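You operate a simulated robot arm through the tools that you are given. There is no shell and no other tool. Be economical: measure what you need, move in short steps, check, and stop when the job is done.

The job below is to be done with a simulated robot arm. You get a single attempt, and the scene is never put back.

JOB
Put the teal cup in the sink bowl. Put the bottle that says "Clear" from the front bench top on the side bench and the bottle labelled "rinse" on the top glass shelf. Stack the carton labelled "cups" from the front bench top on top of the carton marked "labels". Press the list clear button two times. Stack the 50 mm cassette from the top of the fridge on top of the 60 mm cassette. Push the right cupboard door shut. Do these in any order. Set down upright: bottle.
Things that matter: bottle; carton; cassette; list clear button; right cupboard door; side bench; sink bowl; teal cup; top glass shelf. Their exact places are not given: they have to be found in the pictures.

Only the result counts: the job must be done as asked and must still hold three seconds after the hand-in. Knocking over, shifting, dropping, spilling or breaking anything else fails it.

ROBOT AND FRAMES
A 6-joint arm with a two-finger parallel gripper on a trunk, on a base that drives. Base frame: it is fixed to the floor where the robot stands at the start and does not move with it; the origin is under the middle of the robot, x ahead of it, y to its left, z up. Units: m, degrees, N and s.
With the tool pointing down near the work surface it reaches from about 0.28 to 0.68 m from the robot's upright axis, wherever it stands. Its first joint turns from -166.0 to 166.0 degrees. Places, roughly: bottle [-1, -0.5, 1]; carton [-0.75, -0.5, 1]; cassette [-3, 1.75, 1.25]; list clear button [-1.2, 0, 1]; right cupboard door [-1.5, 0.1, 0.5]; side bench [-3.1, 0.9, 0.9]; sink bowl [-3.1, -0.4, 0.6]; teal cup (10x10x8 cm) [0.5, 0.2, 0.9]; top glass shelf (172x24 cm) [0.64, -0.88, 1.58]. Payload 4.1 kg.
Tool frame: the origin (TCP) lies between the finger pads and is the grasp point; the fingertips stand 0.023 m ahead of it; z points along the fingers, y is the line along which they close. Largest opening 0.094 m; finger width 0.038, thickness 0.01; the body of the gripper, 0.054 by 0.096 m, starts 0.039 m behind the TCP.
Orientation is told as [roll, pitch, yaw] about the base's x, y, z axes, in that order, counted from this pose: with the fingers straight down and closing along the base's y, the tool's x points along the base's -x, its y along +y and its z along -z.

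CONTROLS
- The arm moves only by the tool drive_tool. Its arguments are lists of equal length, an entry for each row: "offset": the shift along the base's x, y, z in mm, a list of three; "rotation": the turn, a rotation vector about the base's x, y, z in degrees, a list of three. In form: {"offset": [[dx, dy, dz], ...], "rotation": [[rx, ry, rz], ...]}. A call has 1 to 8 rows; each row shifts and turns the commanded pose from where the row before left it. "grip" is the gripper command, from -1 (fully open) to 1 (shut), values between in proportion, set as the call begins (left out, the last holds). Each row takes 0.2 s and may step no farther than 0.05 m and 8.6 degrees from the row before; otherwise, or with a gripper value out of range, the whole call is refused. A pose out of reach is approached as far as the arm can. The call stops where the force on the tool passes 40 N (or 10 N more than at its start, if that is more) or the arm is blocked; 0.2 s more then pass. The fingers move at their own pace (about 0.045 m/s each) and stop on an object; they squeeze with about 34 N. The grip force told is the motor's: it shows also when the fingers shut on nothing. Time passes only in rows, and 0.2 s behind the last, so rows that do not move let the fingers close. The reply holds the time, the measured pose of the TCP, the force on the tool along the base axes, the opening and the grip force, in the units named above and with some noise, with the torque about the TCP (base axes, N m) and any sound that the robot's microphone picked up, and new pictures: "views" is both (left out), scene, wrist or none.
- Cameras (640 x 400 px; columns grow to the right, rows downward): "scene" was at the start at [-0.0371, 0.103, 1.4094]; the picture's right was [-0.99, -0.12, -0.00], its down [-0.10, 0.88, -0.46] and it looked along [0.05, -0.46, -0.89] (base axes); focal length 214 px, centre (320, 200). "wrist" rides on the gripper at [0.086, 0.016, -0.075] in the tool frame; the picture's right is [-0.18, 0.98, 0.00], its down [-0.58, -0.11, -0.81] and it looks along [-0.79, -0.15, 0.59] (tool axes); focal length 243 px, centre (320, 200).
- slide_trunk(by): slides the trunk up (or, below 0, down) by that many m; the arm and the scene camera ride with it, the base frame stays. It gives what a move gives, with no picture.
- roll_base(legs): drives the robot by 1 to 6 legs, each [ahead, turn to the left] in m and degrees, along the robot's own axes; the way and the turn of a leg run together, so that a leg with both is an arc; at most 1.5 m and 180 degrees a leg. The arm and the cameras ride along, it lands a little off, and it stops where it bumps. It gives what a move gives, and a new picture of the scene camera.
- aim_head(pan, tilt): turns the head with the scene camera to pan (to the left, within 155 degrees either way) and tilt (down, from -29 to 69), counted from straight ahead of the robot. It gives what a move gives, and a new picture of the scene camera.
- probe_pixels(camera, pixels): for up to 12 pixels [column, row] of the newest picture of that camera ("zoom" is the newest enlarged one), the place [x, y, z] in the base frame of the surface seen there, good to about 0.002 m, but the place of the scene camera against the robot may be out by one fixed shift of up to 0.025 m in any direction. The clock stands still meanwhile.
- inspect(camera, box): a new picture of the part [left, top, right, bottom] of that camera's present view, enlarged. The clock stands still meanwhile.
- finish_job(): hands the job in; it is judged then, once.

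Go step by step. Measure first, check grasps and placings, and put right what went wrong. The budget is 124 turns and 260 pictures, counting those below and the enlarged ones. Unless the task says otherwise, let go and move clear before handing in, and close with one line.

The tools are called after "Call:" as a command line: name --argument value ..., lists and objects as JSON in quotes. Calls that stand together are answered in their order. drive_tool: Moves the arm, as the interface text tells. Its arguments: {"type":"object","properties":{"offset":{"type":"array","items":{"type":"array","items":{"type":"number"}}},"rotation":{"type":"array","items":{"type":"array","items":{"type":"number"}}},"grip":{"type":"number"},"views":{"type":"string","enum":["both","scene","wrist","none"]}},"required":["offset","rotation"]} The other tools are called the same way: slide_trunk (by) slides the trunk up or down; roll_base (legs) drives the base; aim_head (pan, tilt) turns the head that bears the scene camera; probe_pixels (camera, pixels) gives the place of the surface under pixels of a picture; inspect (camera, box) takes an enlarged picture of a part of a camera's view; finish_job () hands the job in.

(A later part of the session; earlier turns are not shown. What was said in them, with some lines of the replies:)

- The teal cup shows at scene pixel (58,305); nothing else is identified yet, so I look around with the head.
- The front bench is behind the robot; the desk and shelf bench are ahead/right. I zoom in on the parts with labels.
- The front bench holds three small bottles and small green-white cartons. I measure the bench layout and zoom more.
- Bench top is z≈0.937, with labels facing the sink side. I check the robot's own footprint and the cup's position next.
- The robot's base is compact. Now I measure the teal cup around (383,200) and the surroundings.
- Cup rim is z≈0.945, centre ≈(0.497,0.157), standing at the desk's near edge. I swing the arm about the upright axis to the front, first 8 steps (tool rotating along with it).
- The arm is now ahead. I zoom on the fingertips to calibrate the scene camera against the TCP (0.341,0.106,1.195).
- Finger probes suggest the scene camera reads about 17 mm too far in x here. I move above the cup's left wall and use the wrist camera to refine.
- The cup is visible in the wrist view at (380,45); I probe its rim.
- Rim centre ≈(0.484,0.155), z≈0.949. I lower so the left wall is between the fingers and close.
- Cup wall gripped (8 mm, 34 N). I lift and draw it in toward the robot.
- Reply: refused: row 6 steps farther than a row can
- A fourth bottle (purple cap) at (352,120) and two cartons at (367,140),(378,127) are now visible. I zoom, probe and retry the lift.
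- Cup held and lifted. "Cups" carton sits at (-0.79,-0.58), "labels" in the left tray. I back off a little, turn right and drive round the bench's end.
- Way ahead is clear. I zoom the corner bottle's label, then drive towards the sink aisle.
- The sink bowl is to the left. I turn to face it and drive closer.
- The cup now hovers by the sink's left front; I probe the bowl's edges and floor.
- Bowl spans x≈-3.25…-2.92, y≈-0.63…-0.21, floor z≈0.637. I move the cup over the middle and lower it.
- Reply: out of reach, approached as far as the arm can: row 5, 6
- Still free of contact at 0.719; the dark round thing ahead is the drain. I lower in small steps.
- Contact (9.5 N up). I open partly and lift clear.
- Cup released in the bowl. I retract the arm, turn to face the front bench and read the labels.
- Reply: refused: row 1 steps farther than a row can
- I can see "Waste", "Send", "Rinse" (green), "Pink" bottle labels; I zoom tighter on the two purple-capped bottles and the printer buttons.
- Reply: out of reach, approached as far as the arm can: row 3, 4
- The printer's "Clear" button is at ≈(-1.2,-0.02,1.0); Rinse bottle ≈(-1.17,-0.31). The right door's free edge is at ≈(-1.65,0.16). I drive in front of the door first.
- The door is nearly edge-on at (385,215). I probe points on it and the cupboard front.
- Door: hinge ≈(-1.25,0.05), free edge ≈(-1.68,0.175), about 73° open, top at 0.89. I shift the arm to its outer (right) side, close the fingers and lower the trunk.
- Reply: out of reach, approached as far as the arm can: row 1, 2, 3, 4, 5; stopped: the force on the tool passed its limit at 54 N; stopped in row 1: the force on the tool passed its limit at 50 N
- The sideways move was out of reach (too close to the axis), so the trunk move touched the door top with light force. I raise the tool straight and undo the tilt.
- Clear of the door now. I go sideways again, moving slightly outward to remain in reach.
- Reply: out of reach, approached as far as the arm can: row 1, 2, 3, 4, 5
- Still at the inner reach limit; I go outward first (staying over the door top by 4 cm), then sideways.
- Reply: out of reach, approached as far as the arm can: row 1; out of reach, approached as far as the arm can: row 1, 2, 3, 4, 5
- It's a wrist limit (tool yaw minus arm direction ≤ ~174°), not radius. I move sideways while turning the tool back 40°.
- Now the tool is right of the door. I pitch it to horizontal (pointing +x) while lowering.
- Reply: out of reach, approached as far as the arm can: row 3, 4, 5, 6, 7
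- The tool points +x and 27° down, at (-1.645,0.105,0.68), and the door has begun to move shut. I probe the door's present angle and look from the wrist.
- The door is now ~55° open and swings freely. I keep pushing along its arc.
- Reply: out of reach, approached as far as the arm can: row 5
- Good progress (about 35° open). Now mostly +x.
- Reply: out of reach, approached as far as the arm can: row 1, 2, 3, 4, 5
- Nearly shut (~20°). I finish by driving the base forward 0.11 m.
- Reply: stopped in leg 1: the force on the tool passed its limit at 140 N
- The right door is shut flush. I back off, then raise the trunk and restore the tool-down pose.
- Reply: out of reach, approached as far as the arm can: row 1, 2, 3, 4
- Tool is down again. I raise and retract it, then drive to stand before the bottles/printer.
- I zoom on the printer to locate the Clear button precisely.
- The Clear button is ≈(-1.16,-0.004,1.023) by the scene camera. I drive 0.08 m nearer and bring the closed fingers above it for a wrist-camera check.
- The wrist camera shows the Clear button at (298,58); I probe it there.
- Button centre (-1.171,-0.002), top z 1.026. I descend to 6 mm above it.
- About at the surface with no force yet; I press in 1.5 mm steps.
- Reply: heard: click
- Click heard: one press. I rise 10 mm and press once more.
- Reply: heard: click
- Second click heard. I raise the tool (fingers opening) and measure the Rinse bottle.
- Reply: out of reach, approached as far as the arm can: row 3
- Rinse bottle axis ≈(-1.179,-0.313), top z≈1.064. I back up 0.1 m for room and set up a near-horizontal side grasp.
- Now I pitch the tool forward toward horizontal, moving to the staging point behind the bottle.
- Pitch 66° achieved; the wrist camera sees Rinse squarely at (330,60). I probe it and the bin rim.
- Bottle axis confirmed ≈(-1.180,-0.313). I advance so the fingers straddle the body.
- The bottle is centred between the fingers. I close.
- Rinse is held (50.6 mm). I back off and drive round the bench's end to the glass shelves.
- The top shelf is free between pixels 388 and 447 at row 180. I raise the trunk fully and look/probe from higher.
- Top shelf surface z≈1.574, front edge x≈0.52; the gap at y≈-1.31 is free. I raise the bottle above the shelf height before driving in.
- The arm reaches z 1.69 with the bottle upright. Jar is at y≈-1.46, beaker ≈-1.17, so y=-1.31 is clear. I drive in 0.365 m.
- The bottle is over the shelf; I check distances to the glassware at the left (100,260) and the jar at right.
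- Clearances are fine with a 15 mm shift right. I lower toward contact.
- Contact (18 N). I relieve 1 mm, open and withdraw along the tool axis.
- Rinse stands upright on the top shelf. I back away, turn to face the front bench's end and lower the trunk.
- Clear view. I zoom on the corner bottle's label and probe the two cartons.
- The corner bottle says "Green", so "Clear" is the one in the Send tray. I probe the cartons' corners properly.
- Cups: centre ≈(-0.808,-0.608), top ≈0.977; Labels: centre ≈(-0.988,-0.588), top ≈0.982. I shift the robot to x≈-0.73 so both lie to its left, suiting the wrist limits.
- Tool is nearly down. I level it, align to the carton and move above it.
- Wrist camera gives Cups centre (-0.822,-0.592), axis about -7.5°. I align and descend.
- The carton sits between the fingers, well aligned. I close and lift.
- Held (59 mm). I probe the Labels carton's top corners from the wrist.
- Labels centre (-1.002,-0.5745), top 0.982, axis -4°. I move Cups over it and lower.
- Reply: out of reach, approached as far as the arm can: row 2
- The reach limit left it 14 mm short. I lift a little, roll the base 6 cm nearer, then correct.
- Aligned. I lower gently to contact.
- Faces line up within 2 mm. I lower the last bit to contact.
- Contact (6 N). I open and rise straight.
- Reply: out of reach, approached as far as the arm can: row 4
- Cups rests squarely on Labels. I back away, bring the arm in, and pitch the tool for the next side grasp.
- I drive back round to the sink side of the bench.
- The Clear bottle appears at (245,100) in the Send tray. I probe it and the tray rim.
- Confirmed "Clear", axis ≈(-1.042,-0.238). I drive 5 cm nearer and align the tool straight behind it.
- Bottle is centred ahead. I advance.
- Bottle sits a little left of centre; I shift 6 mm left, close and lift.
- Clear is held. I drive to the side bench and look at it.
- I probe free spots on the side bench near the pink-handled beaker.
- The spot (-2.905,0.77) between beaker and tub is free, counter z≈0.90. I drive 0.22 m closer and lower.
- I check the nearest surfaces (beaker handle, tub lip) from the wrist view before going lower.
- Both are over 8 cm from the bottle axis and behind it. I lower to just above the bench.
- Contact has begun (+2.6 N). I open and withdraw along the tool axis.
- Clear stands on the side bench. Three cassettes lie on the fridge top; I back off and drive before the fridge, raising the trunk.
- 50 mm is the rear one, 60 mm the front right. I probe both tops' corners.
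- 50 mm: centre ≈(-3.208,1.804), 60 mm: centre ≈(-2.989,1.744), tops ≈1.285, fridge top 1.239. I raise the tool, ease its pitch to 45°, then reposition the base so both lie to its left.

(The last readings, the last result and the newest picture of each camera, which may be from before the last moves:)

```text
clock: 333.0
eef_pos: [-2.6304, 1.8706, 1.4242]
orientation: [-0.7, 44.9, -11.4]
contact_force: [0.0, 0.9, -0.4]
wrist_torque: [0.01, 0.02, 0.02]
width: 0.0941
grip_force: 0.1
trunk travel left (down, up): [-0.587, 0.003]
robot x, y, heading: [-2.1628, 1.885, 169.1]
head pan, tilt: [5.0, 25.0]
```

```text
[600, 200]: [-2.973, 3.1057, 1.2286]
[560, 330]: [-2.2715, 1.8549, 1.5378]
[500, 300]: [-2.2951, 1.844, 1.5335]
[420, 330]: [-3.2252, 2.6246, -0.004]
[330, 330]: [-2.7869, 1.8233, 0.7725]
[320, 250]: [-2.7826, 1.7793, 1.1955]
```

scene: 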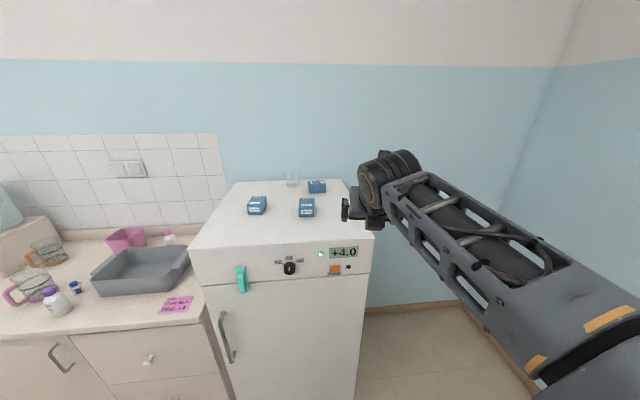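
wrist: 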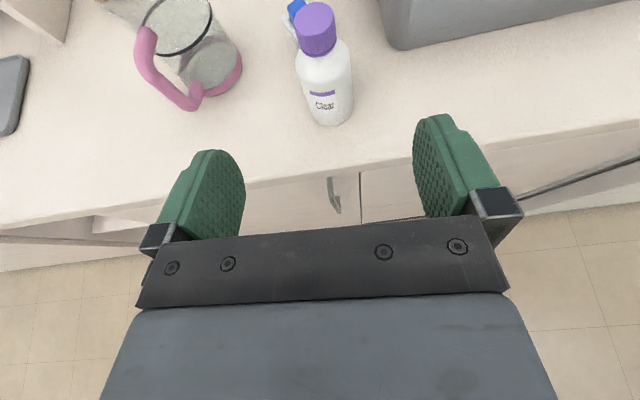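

Room on the right is ample (wall at y≈3.1). I turn a bit more right and drive in, so the target bears well left.

Call:
roll_base --legs '[[0, -10], [0.34, 0]]'

Call:
aim_head --pan 15 --tilt 35

```text
clock: 335.9
eef_pos: [-2.9392, 2.0764, 1.4241]
orientation: [-0.8, 44.8, -21.8]
contact_force: [-0.4, 0.2, 0.2]
wrist_torque: [0.0, 0.01, 0.01]
width: 0.0938
grip_force: 0.0
trunk travel left (down, up): [-0.587, 0.003]
robot x, y, heading: [-2.4713, 2.0061, 158.6]
head pan, tilt: [5.0, 25.0]
```

scene: 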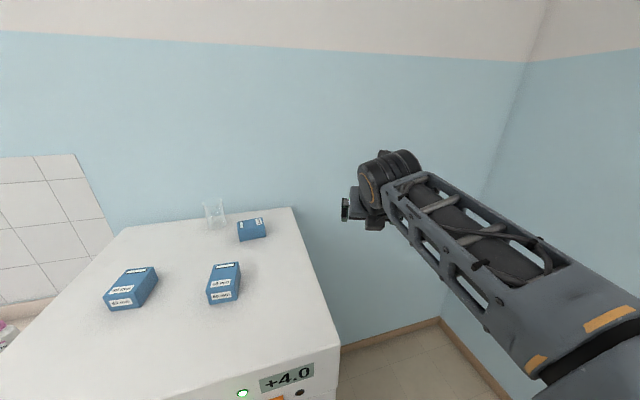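

```text
clock: 336.6
eef_pos: [-2.9388, 2.0755, 1.4241]
orientation: [-0.7, 44.9, -21.9]
contact_force: [0.0, 1.1, 0.1]
wrist_torque: [0.02, -0.01, 0.0]
width: 0.0942
grip_force: 0.0
trunk travel left (down, up): [-0.587, 0.003]
robot x, y, heading: [-2.4733, 2.0098, 158.8]
head pan, tilt: [15.0, 35.0]
```

scene: 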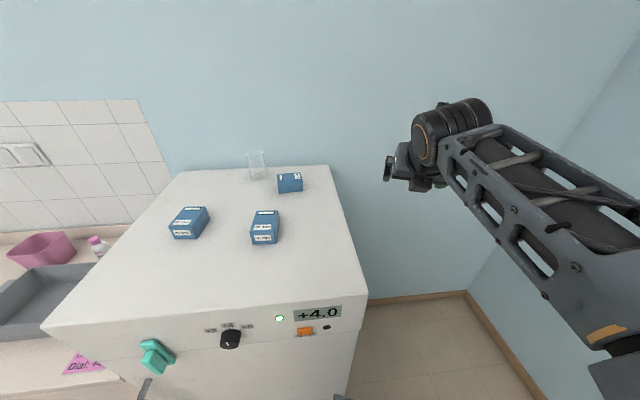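

I swing the tool to a staging point behind the 50 mm cassette.

Call:
drive_tool --offset '[[-24.4, -38.6, -4], [-24.4, -38.6, -4], [-24.4, -38.6, -4], [-24.4, -38.6, -4], [-24.4, -38.6, -4], [-24.4, -38.6, -4], [-24.4, -38.6, -4]]' --rotation '[[0, 0, 3.85], [0, 0, 3.85], [0, 0, 3.85], [0, 0, 3.85], [0, 0, 3.85], [0, 0, 3.85], [0, 0, 3.85]]' --views "both"

```text
clock: 338.2
eef_pos: [-3.112, 1.8041, 1.395]
orientation: [-0.7, 44.9, 5.2]
contact_force: [-0.3, 0.7, 0.4]
wrist_torque: [0.02, 0.0, -0.01]
width: 0.0939
grip_force: 0.0
trunk travel left (down, up): [-0.587, 0.003]
robot x, y, heading: [-2.4748, 2.0074, 158.9]
head pan, tilt: [15.0, 35.0]
```

scene: 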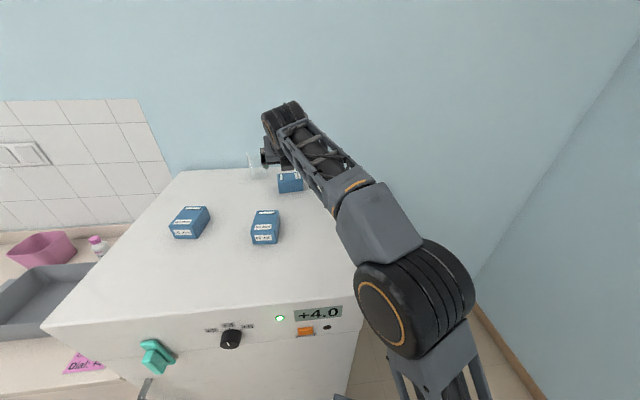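
wrist: 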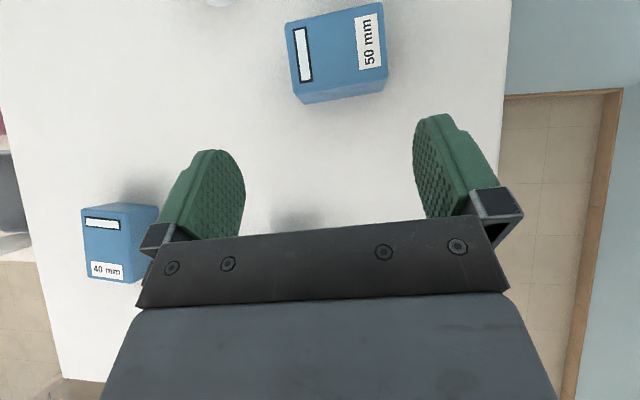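

The wrist view shows the 50 mm cassette at (337,52). I probe its corners.

Call:
probe_pixels --camera "wrist" --pixels '[[290, 25], [380, 8], [384, 72], [296, 92], [335, 60], [345, 90], [210, 50], [88, 215], [150, 212]]'

```text
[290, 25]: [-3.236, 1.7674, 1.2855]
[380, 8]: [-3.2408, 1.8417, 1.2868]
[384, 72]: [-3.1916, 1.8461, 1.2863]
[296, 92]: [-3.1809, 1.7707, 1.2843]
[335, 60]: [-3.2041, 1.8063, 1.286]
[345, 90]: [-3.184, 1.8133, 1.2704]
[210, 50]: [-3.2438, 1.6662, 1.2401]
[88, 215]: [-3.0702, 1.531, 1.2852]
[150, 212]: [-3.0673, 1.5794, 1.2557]
```

50 mm centre (-3.212,1.8065), axis +6°. I approach along the tool axis, checking before the last part.

Call:
drive_tool --offset '[[-25, 0.6, -28], [-25, 0.6, -28], [-20, 0.6, -23]]' --rotation '[[0, 0, 0.7], [0, 0, 0], [0, 0, 0]]' --views "wrist"

```text
clock: 339.0
eef_pos: [-3.1799, 1.8094, 1.317]
orientation: [-0.7, 44.8, 6.0]
contact_force: [0.2, -0.9, -1.2]
wrist_torque: [0.0, 0.01, -0.01]
width: 0.0941
grip_force: 0.2
trunk travel left (down, up): [-0.587, 0.003]
robot x, y, heading: [-2.4767, 2.0065, 158.9]
head pan, tilt: [15.0, 35.0]
```

wrist: 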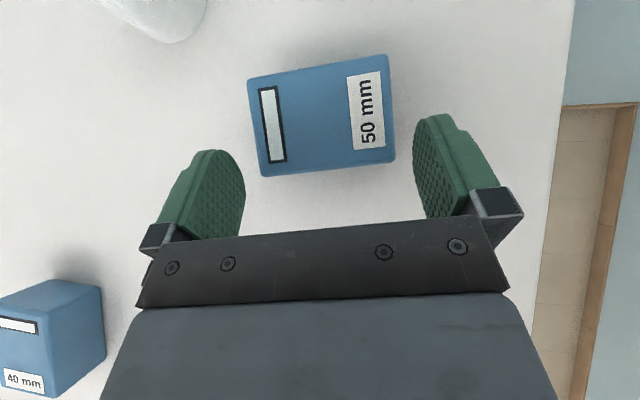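

Well centred. I advance the rest and close.

Call:
drive_tool --offset '[[-16, -1.5, -18], [-16, -1, -18]]' --rotation '[[0, 0, 0], [0, 0, 0]]' --views "wrist"

```text
clock: 339.6
eef_pos: [-3.2117, 1.8061, 1.2792]
orientation: [-0.6, 44.9, 5.8]
contact_force: [-0.8, 0.8, 0.0]
wrist_torque: [0.01, 0.0, -0.02]
width: 0.0939
grip_force: 0.2
trunk travel left (down, up): [-0.587, 0.003]
robot x, y, heading: [-2.4745, 2.008, 158.9]
head pan, tilt: [15.0, 35.0]
```

wrist: 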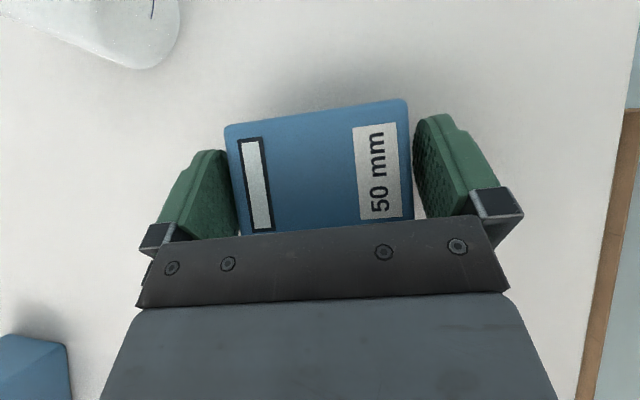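

Call:
drive_tool --offset '[[0, 0, 0], [0, 0, 0], [0, 0, 0]]' --rotation '[[0, 0, 0], [0, 0, 0], [0, 0, 0]]' --grip 1 --views "wrist"

Call:
drive_tool --offset '[[0, 0, 20], [0, 0, 35], [15, -5, 40], [30, -10, 0]]' --rotation '[[0, 0, 0], [0, 0, 0], [0, 0, 0], [0, 0, 0]]' --views "both"

```text
clock: 340.4
eef_pos: [-3.2107, 1.8065, 1.2814]
orientation: [-0.8, 45.0, 5.8]
contact_force: [-1.0, -0.4, 1.3]
wrist_torque: [0.14, 0.16, 0.01]
width: 0.0841
grip_force: 33.7
trunk travel left (down, up): [-0.587, 0.003]
robot x, y, heading: [-2.4769, 2.0049, 158.7]
head pan, tilt: [15.0, 35.0]
```

wrist: 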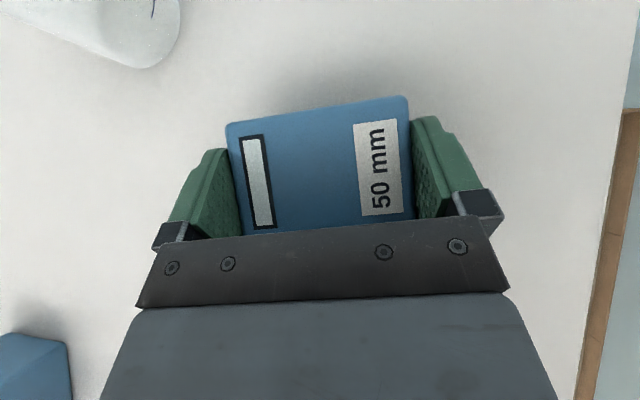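

```text
clock: 341.4
eef_pos: [-3.1448, 1.797, 1.3636]
orientation: [-0.7, 44.8, 6.0]
contact_force: [0.8, -0.7, -2.9]
wrist_torque: [0.01, 0.02, 0.01]
width: 0.0838
grip_force: 34.3
out of reach, approached as far as the arm can: row 2, 3
trunk travel left (down, up): [-0.587, 0.003]
robot x, y, heading: [-2.475, 2.0053, 158.3]
head pan, tilt: [15.0, 35.0]
```

scene: 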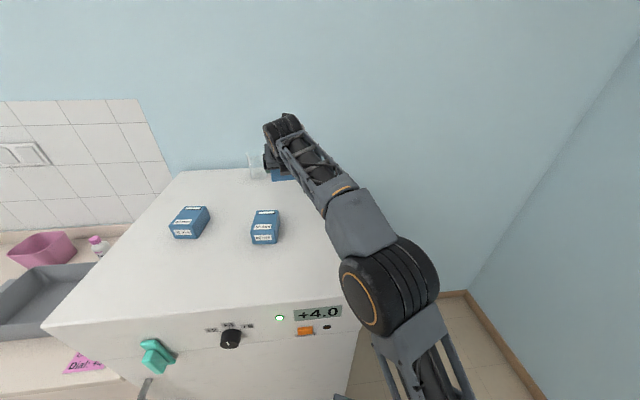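
wrist: 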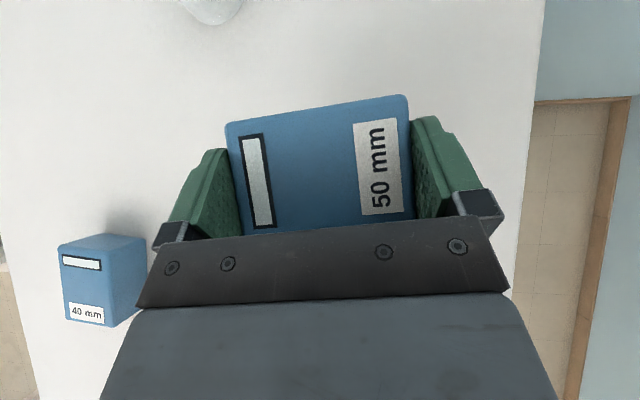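

Held (34 N, 84 mm) and lifted. I carry it over the 60 mm cassette.

Call:
drive_tool --offset '[[38.7, -12.9, 5], [38.7, -12.9, 5], [38.7, -12.9, 5], [38.7, -12.7, 0]]' --rotation '[[0, 0, 0], [0, 0, 0], [0, 0, 0], [0, 0, 0]]' --views "both"

Call:
inspect --camera "scene" --box '[190, 140, 350, 260]'

```text
clock: 342.4
eef_pos: [-2.9907, 1.7459, 1.3797]
orientation: [-0.7, 45.0, 5.9]
contact_force: [0.1, 0.6, -2.0]
wrist_torque: [0.02, -0.01, -0.04]
width: 0.0837
grip_force: 33.7
trunk travel left (down, up): [-0.587, 0.003]
robot x, y, heading: [-2.4761, 2.0025, 158.8]
head pan, tilt: [15.0, 35.0]
```

scene: 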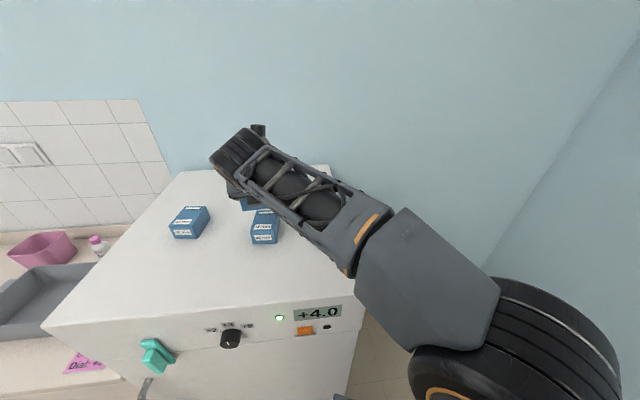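
wrist: 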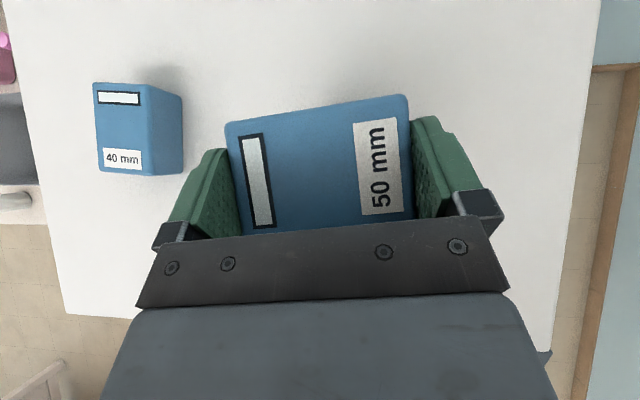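

```text
3.33 times, centred on (270, 200) of scene
```

zoom: 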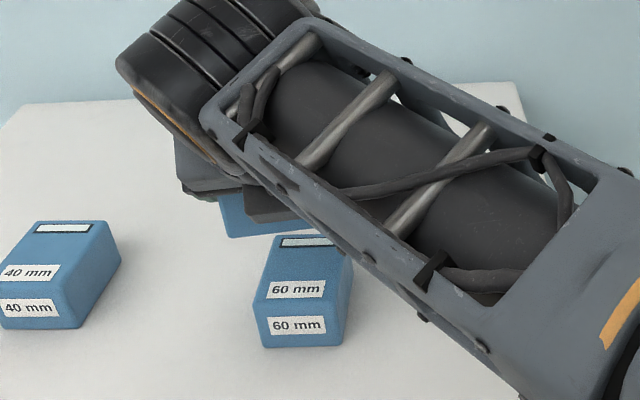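

I verify the held cassette's centre (wrist) against the 60 mm cassette's.

Call:
probe_pixels --camera "wrist" --pixels '[[229, 128], [404, 99], [411, 210], [250, 228], [320, 160]]'

Call:
probe_pixels --camera "zoom" --pixels '[[282, 240], [335, 240], [346, 300], [263, 300], [300, 340], [245, 225], [225, 205]]'

```text
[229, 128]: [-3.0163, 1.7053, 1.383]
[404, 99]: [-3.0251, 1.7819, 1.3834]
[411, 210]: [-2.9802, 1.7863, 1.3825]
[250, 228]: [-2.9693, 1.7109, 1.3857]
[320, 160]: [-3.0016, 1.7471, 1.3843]
```

```text
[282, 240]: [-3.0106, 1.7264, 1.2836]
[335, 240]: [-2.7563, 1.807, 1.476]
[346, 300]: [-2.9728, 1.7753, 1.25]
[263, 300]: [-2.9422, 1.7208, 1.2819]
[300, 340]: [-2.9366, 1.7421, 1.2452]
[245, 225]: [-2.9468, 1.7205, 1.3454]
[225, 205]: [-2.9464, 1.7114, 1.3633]
```

Centres agree within 3 mm. I lower to just above, then touch down.

Call:
drive_tool --offset '[[3, 0, -25], [0, 0, -20], [0, 0, -3]]' --rotation '[[0, 0, 0], [0, 0, 0], [0, 0, 0]]' --views "none"

Call:
drive_tool --offset '[[0, 0, -1.5], [0, 0, 0]]' --rotation '[[0, 0, 0], [0, 0, 0]]' --views "none"

Call:
drive_tool --offset '[[0, 0, -1.5], [0, 0, 0]]' --rotation '[[0, 0, 0], [0, 0, 0]]' --views "none"

```text
clock: 343.2
eef_pos: [-2.9874, 1.7436, 1.3297]
orientation: [-0.8, 44.9, 5.9]
contact_force: [0.3, -0.7, -1.5]
wrist_torque: [0.02, -0.03, 0.03]
width: 0.0839
grip_force: 34.1
trunk travel left (down, up): [-0.587, 0.003]
robot x, y, heading: [-2.4759, 2.0077, 158.8]
head pan, tilt: [15.0, 35.0]
```

```text
clock: 343.8
eef_pos: [-2.9883, 1.7444, 1.3294]
orientation: [-0.7, 44.9, 5.9]
contact_force: [-0.7, 0.2, -2.2]
wrist_torque: [0.01, -0.02, -0.02]
width: 0.0837
grip_force: 34.0
trunk travel left (down, up): [-0.587, 0.003]
robot x, y, heading: [-2.4779, 2.0041, 158.5]
head pan, tilt: [15.0, 35.0]
```

```text
clock: 344.4
eef_pos: [-2.9893, 1.7451, 1.3284]
orientation: [-0.7, 44.9, 5.8]
contact_force: [-0.3, 0.0, -1.9]
wrist_torque: [-0.03, -0.02, 0.02]
width: 0.0837
grip_force: 34.5
trunk travel left (down, up): [-0.587, 0.003]
robot x, y, heading: [-2.4746, 2.0061, 158.8]
head pan, tilt: [15.0, 35.0]
```

Call:
drive_tool --offset '[[0, 0, -1.2], [0, 0, 0]]' --rotation '[[0, 0, 0], [0, 0, 0]]' --views "none"

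Call:
drive_tool --offset '[[0, 0, -1], [0, 0, 0]]' --rotation '[[0, 0, 0], [0, 0, 0]]' --views "none"

Call:
drive_tool --offset '[[0, 0, -1], [0, 0, 0]]' --rotation '[[0, 0, 0], [0, 0, 0]]' --views "none"

```text
clock: 345.0
eef_pos: [-2.9878, 1.7454, 1.3256]
orientation: [-0.8, 44.9, 6.0]
contact_force: [0.3, -1.0, -1.1]
wrist_torque: [0.03, 0.06, 0.03]
width: 0.0838
grip_force: 33.8
trunk travel left (down, up): [-0.587, 0.003]
robot x, y, heading: [-2.4732, 2.0092, 158.7]
head pan, tilt: [15.0, 35.0]
```

```text
clock: 345.6
eef_pos: [-2.9882, 1.7448, 1.3259]
orientation: [-0.8, 45.0, 5.9]
contact_force: [-1.6, -1.8, 4.7]
wrist_torque: [0.18, 0.15, 0.02]
width: 0.0837
grip_force: 34.2
trunk travel left (down, up): [-0.587, 0.003]
robot x, y, heading: [-2.4813, 2.0084, 158.7]
head pan, tilt: [15.0, 35.0]
```

```text
clock: 346.2
eef_pos: [-2.9883, 1.7455, 1.3259]
orientation: [-0.8, 45.1, 5.8]
contact_force: [-3.6, -2.3, 14.9]
wrist_torque: [0.35, 0.13, 0.06]
width: 0.0838
grip_force: 34.2
trunk travel left (down, up): [-0.587, 0.003]
robot x, y, heading: [-2.4772, 2.0076, 158.7]
head pan, tilt: [15.0, 35.0]
```

Contact (15 N). I open and withdraw along the tool axis.

Call:
drive_tool --offset '[[0, 0, 1], [0, 0, 0], [0, 0, 0]]' --rotation '[[0, 0, 0], [0, 0, 0], [0, 0, 0]]' --grip -1 --views "wrist"

Call:
drive_tool --offset '[[20, 2, 20], [28, 3, 28], [30, 3, 32], [0, 0, 30]]' --rotation '[[0, 0, 0], [0, 0, 0], [0, 0, 0], [0, 0, 0]]' --views "both"

```text
clock: 347.0
eef_pos: [-2.9882, 1.7446, 1.3255]
orientation: [-0.6, 44.9, 5.9]
contact_force: [-0.5, -0.3, -0.7]
wrist_torque: [-0.02, 0.04, 0.05]
width: 0.094
grip_force: 0.0
trunk travel left (down, up): [-0.587, 0.003]
robot x, y, heading: [-2.4778, 2.0095, 158.9]
head pan, tilt: [15.0, 35.0]
```

wrist: 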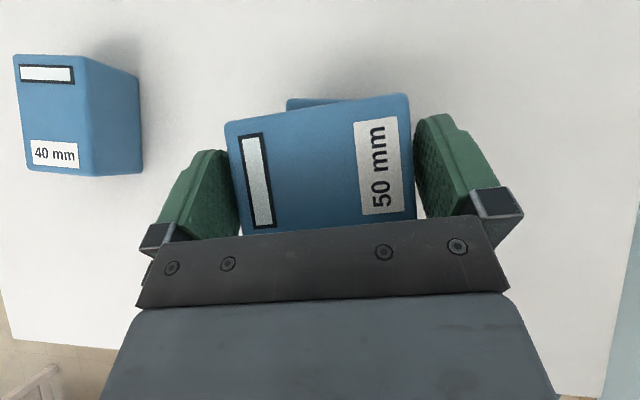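

```text
clock: 348.0
eef_pos: [-2.9105, 1.7541, 1.4356]
orientation: [-0.8, 44.9, 5.9]
contact_force: [0.1, -0.8, 0.0]
wrist_torque: [-0.01, 0.01, 0.01]
width: 0.0942
grip_force: 0.1
trunk travel left (down, up): [-0.587, 0.003]
robot x, y, heading: [-2.4745, 2.0085, 159.0]
head pan, tilt: [15.0, 35.0]
```

scene: 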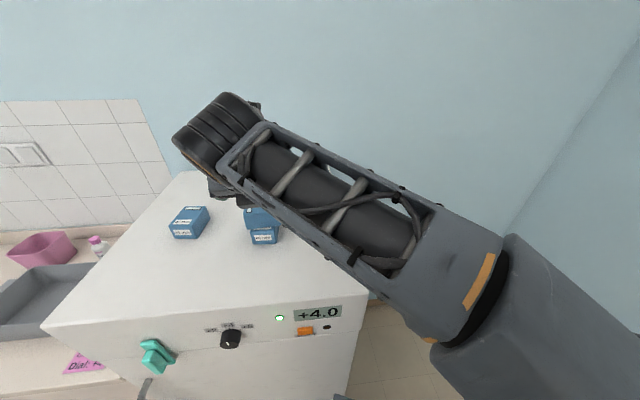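
wrist: 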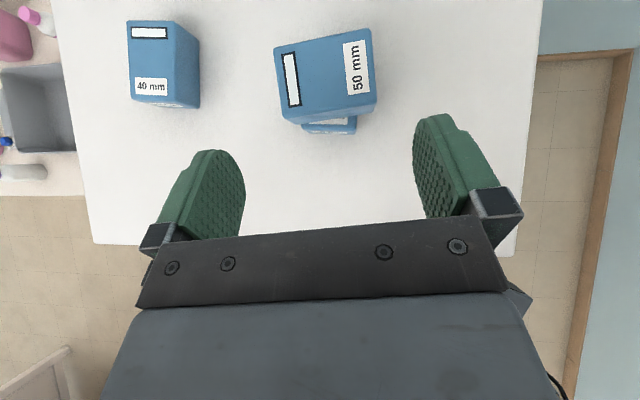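

The 50 mm sits on the 60 mm. I back off and drive by the sink to verify the cup and the closed door.

Call:
roll_base --legs '[[-0.4, 0], [0, 111], [1.5, 0], [0.5, 0]]'

Call:
aim_head --pan -75 --tilt 40

Call:
inspect --camera "scene" --box '[120, 80, 440, 280]'

Call:
aim_head --pan 85 --tilt 30

```text
clock: 364.7
eef_pos: [-1.6463, -0.4344, 1.4346]
orientation: [-0.7, 45.0, 119.1]
contact_force: [-0.4, -0.5, -0.1]
wrist_torque: [0.02, 0.02, 0.0]
width: 0.0938
grip_force: 0.1
trunk travel left (down, up): [-0.587, 0.003]
robot x, y, heading: [-2.0476, -0.1322, -87.9]
head pan, tilt: [15.0, 35.0]
```

scene: 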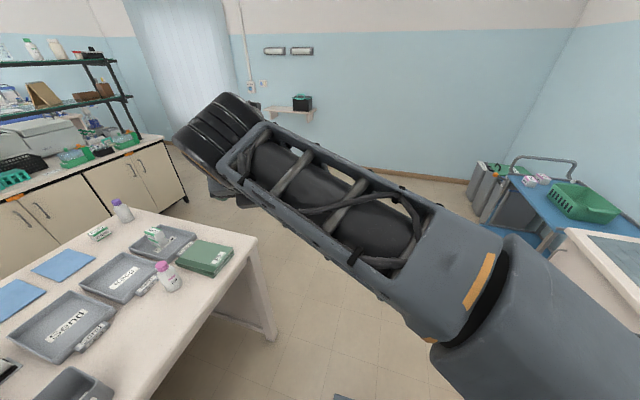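

```text
clock: 366.4
eef_pos: [-1.6446, -0.4338, 1.4362]
orientation: [-0.7, 44.8, 119.1]
contact_force: [0.4, 0.0, -1.1]
wrist_torque: [-0.02, 0.0, -0.02]
width: 0.0942
grip_force: 0.0
trunk travel left (down, up): [-0.587, 0.003]
robot x, y, heading: [-2.0487, -0.1333, -87.8]
head pan, tilt: [-75.0, 40.0]
```

scene: 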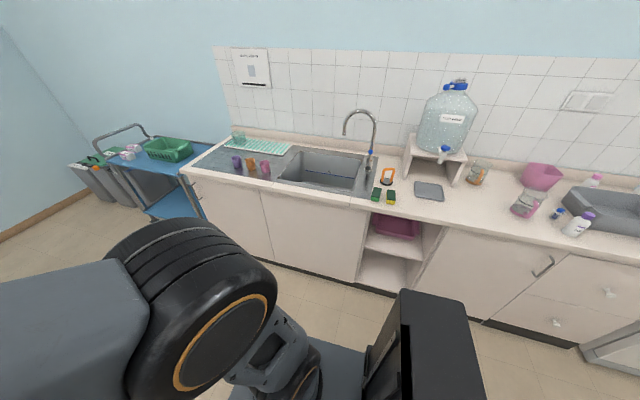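

```text
2.00 times, centred on (280, 180) of scene
```

zoom: 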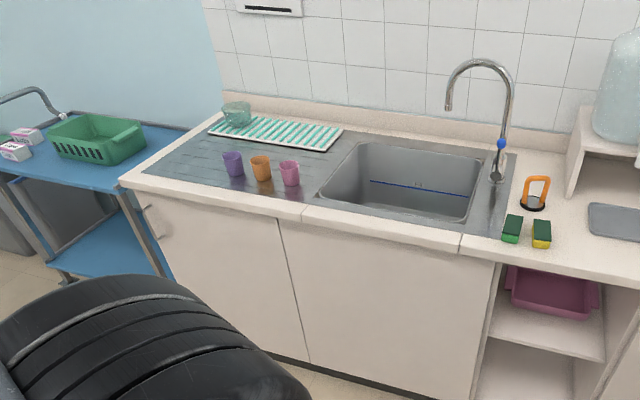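

```text
clock: 368.8
eef_pos: [-1.6462, -0.434, 1.4349]
orientation: [-0.7, 44.9, 119.1]
contact_force: [0.5, -0.4, -0.5]
wrist_torque: [0.03, 0.02, 0.02]
width: 0.094
grip_force: 0.1
trunk travel left (down, up): [-0.587, 0.003]
robot x, y, heading: [-2.0509, -0.1358, -87.9]
head pan, tilt: [85.0, 30.0]
```

scene: 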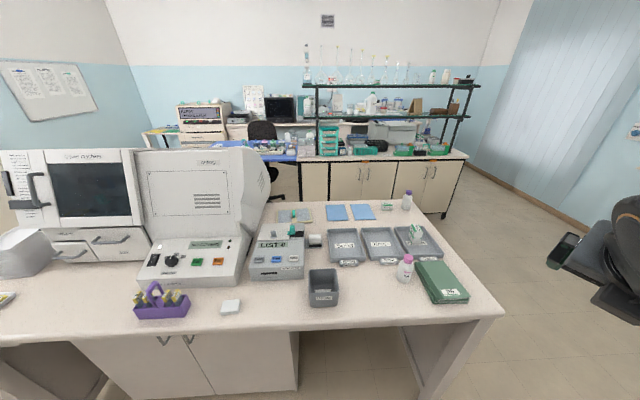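

Printer, trays and shelf look right. I zoom on the carton stack, the shelf bottle and the doors as a last check.

Call:
inspect --camera "scene" --box '[370, 180, 490, 255]'

Call:
inspect --camera "scene" --box '[380, 50, 480, 112]'

Call:
aim_head --pan 100 --tilt 55

```text
5.33 times, centred on (430, 218) of scene
```

zoom: 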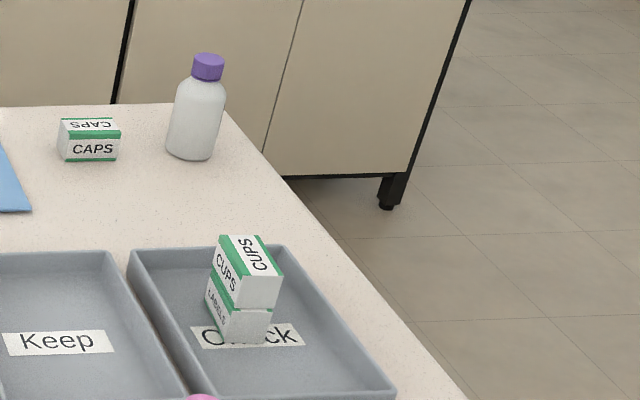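

```text
6.40 times, centred on (430, 81) of scene
```

zoom: 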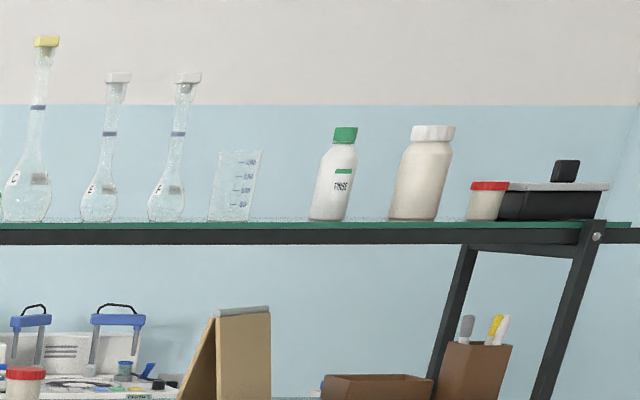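

```text
clock: 369.7
eef_pos: [-1.6452, -0.4337, 1.4357]
orientation: [-0.7, 44.9, 119.1]
contact_force: [0.4, -0.1, 0.1]
wrist_torque: [0.01, -0.04, 0.0]
width: 0.0942
grip_force: 0.2
trunk travel left (down, up): [-0.587, 0.003]
robot x, y, heading: [-2.0511, -0.1335, -87.7]
head pan, tilt: [100.0, 55.0]
```

scene: 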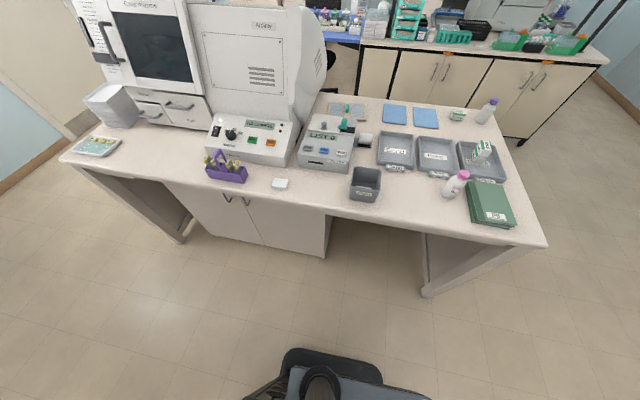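

All the pictures agree: the cartons are stacked, Rinse is upright on the top shelf, and both cupboard doors are flush. I hand in.

Call:
finish_job

```text
The job is handed in.
```

I've handed the job in with every task carried out; the one thing not confirmed in a picture is the teal cup's final rest, because the sink's front edge hides it. It was lowered onto the bowl floor until contact, then released.
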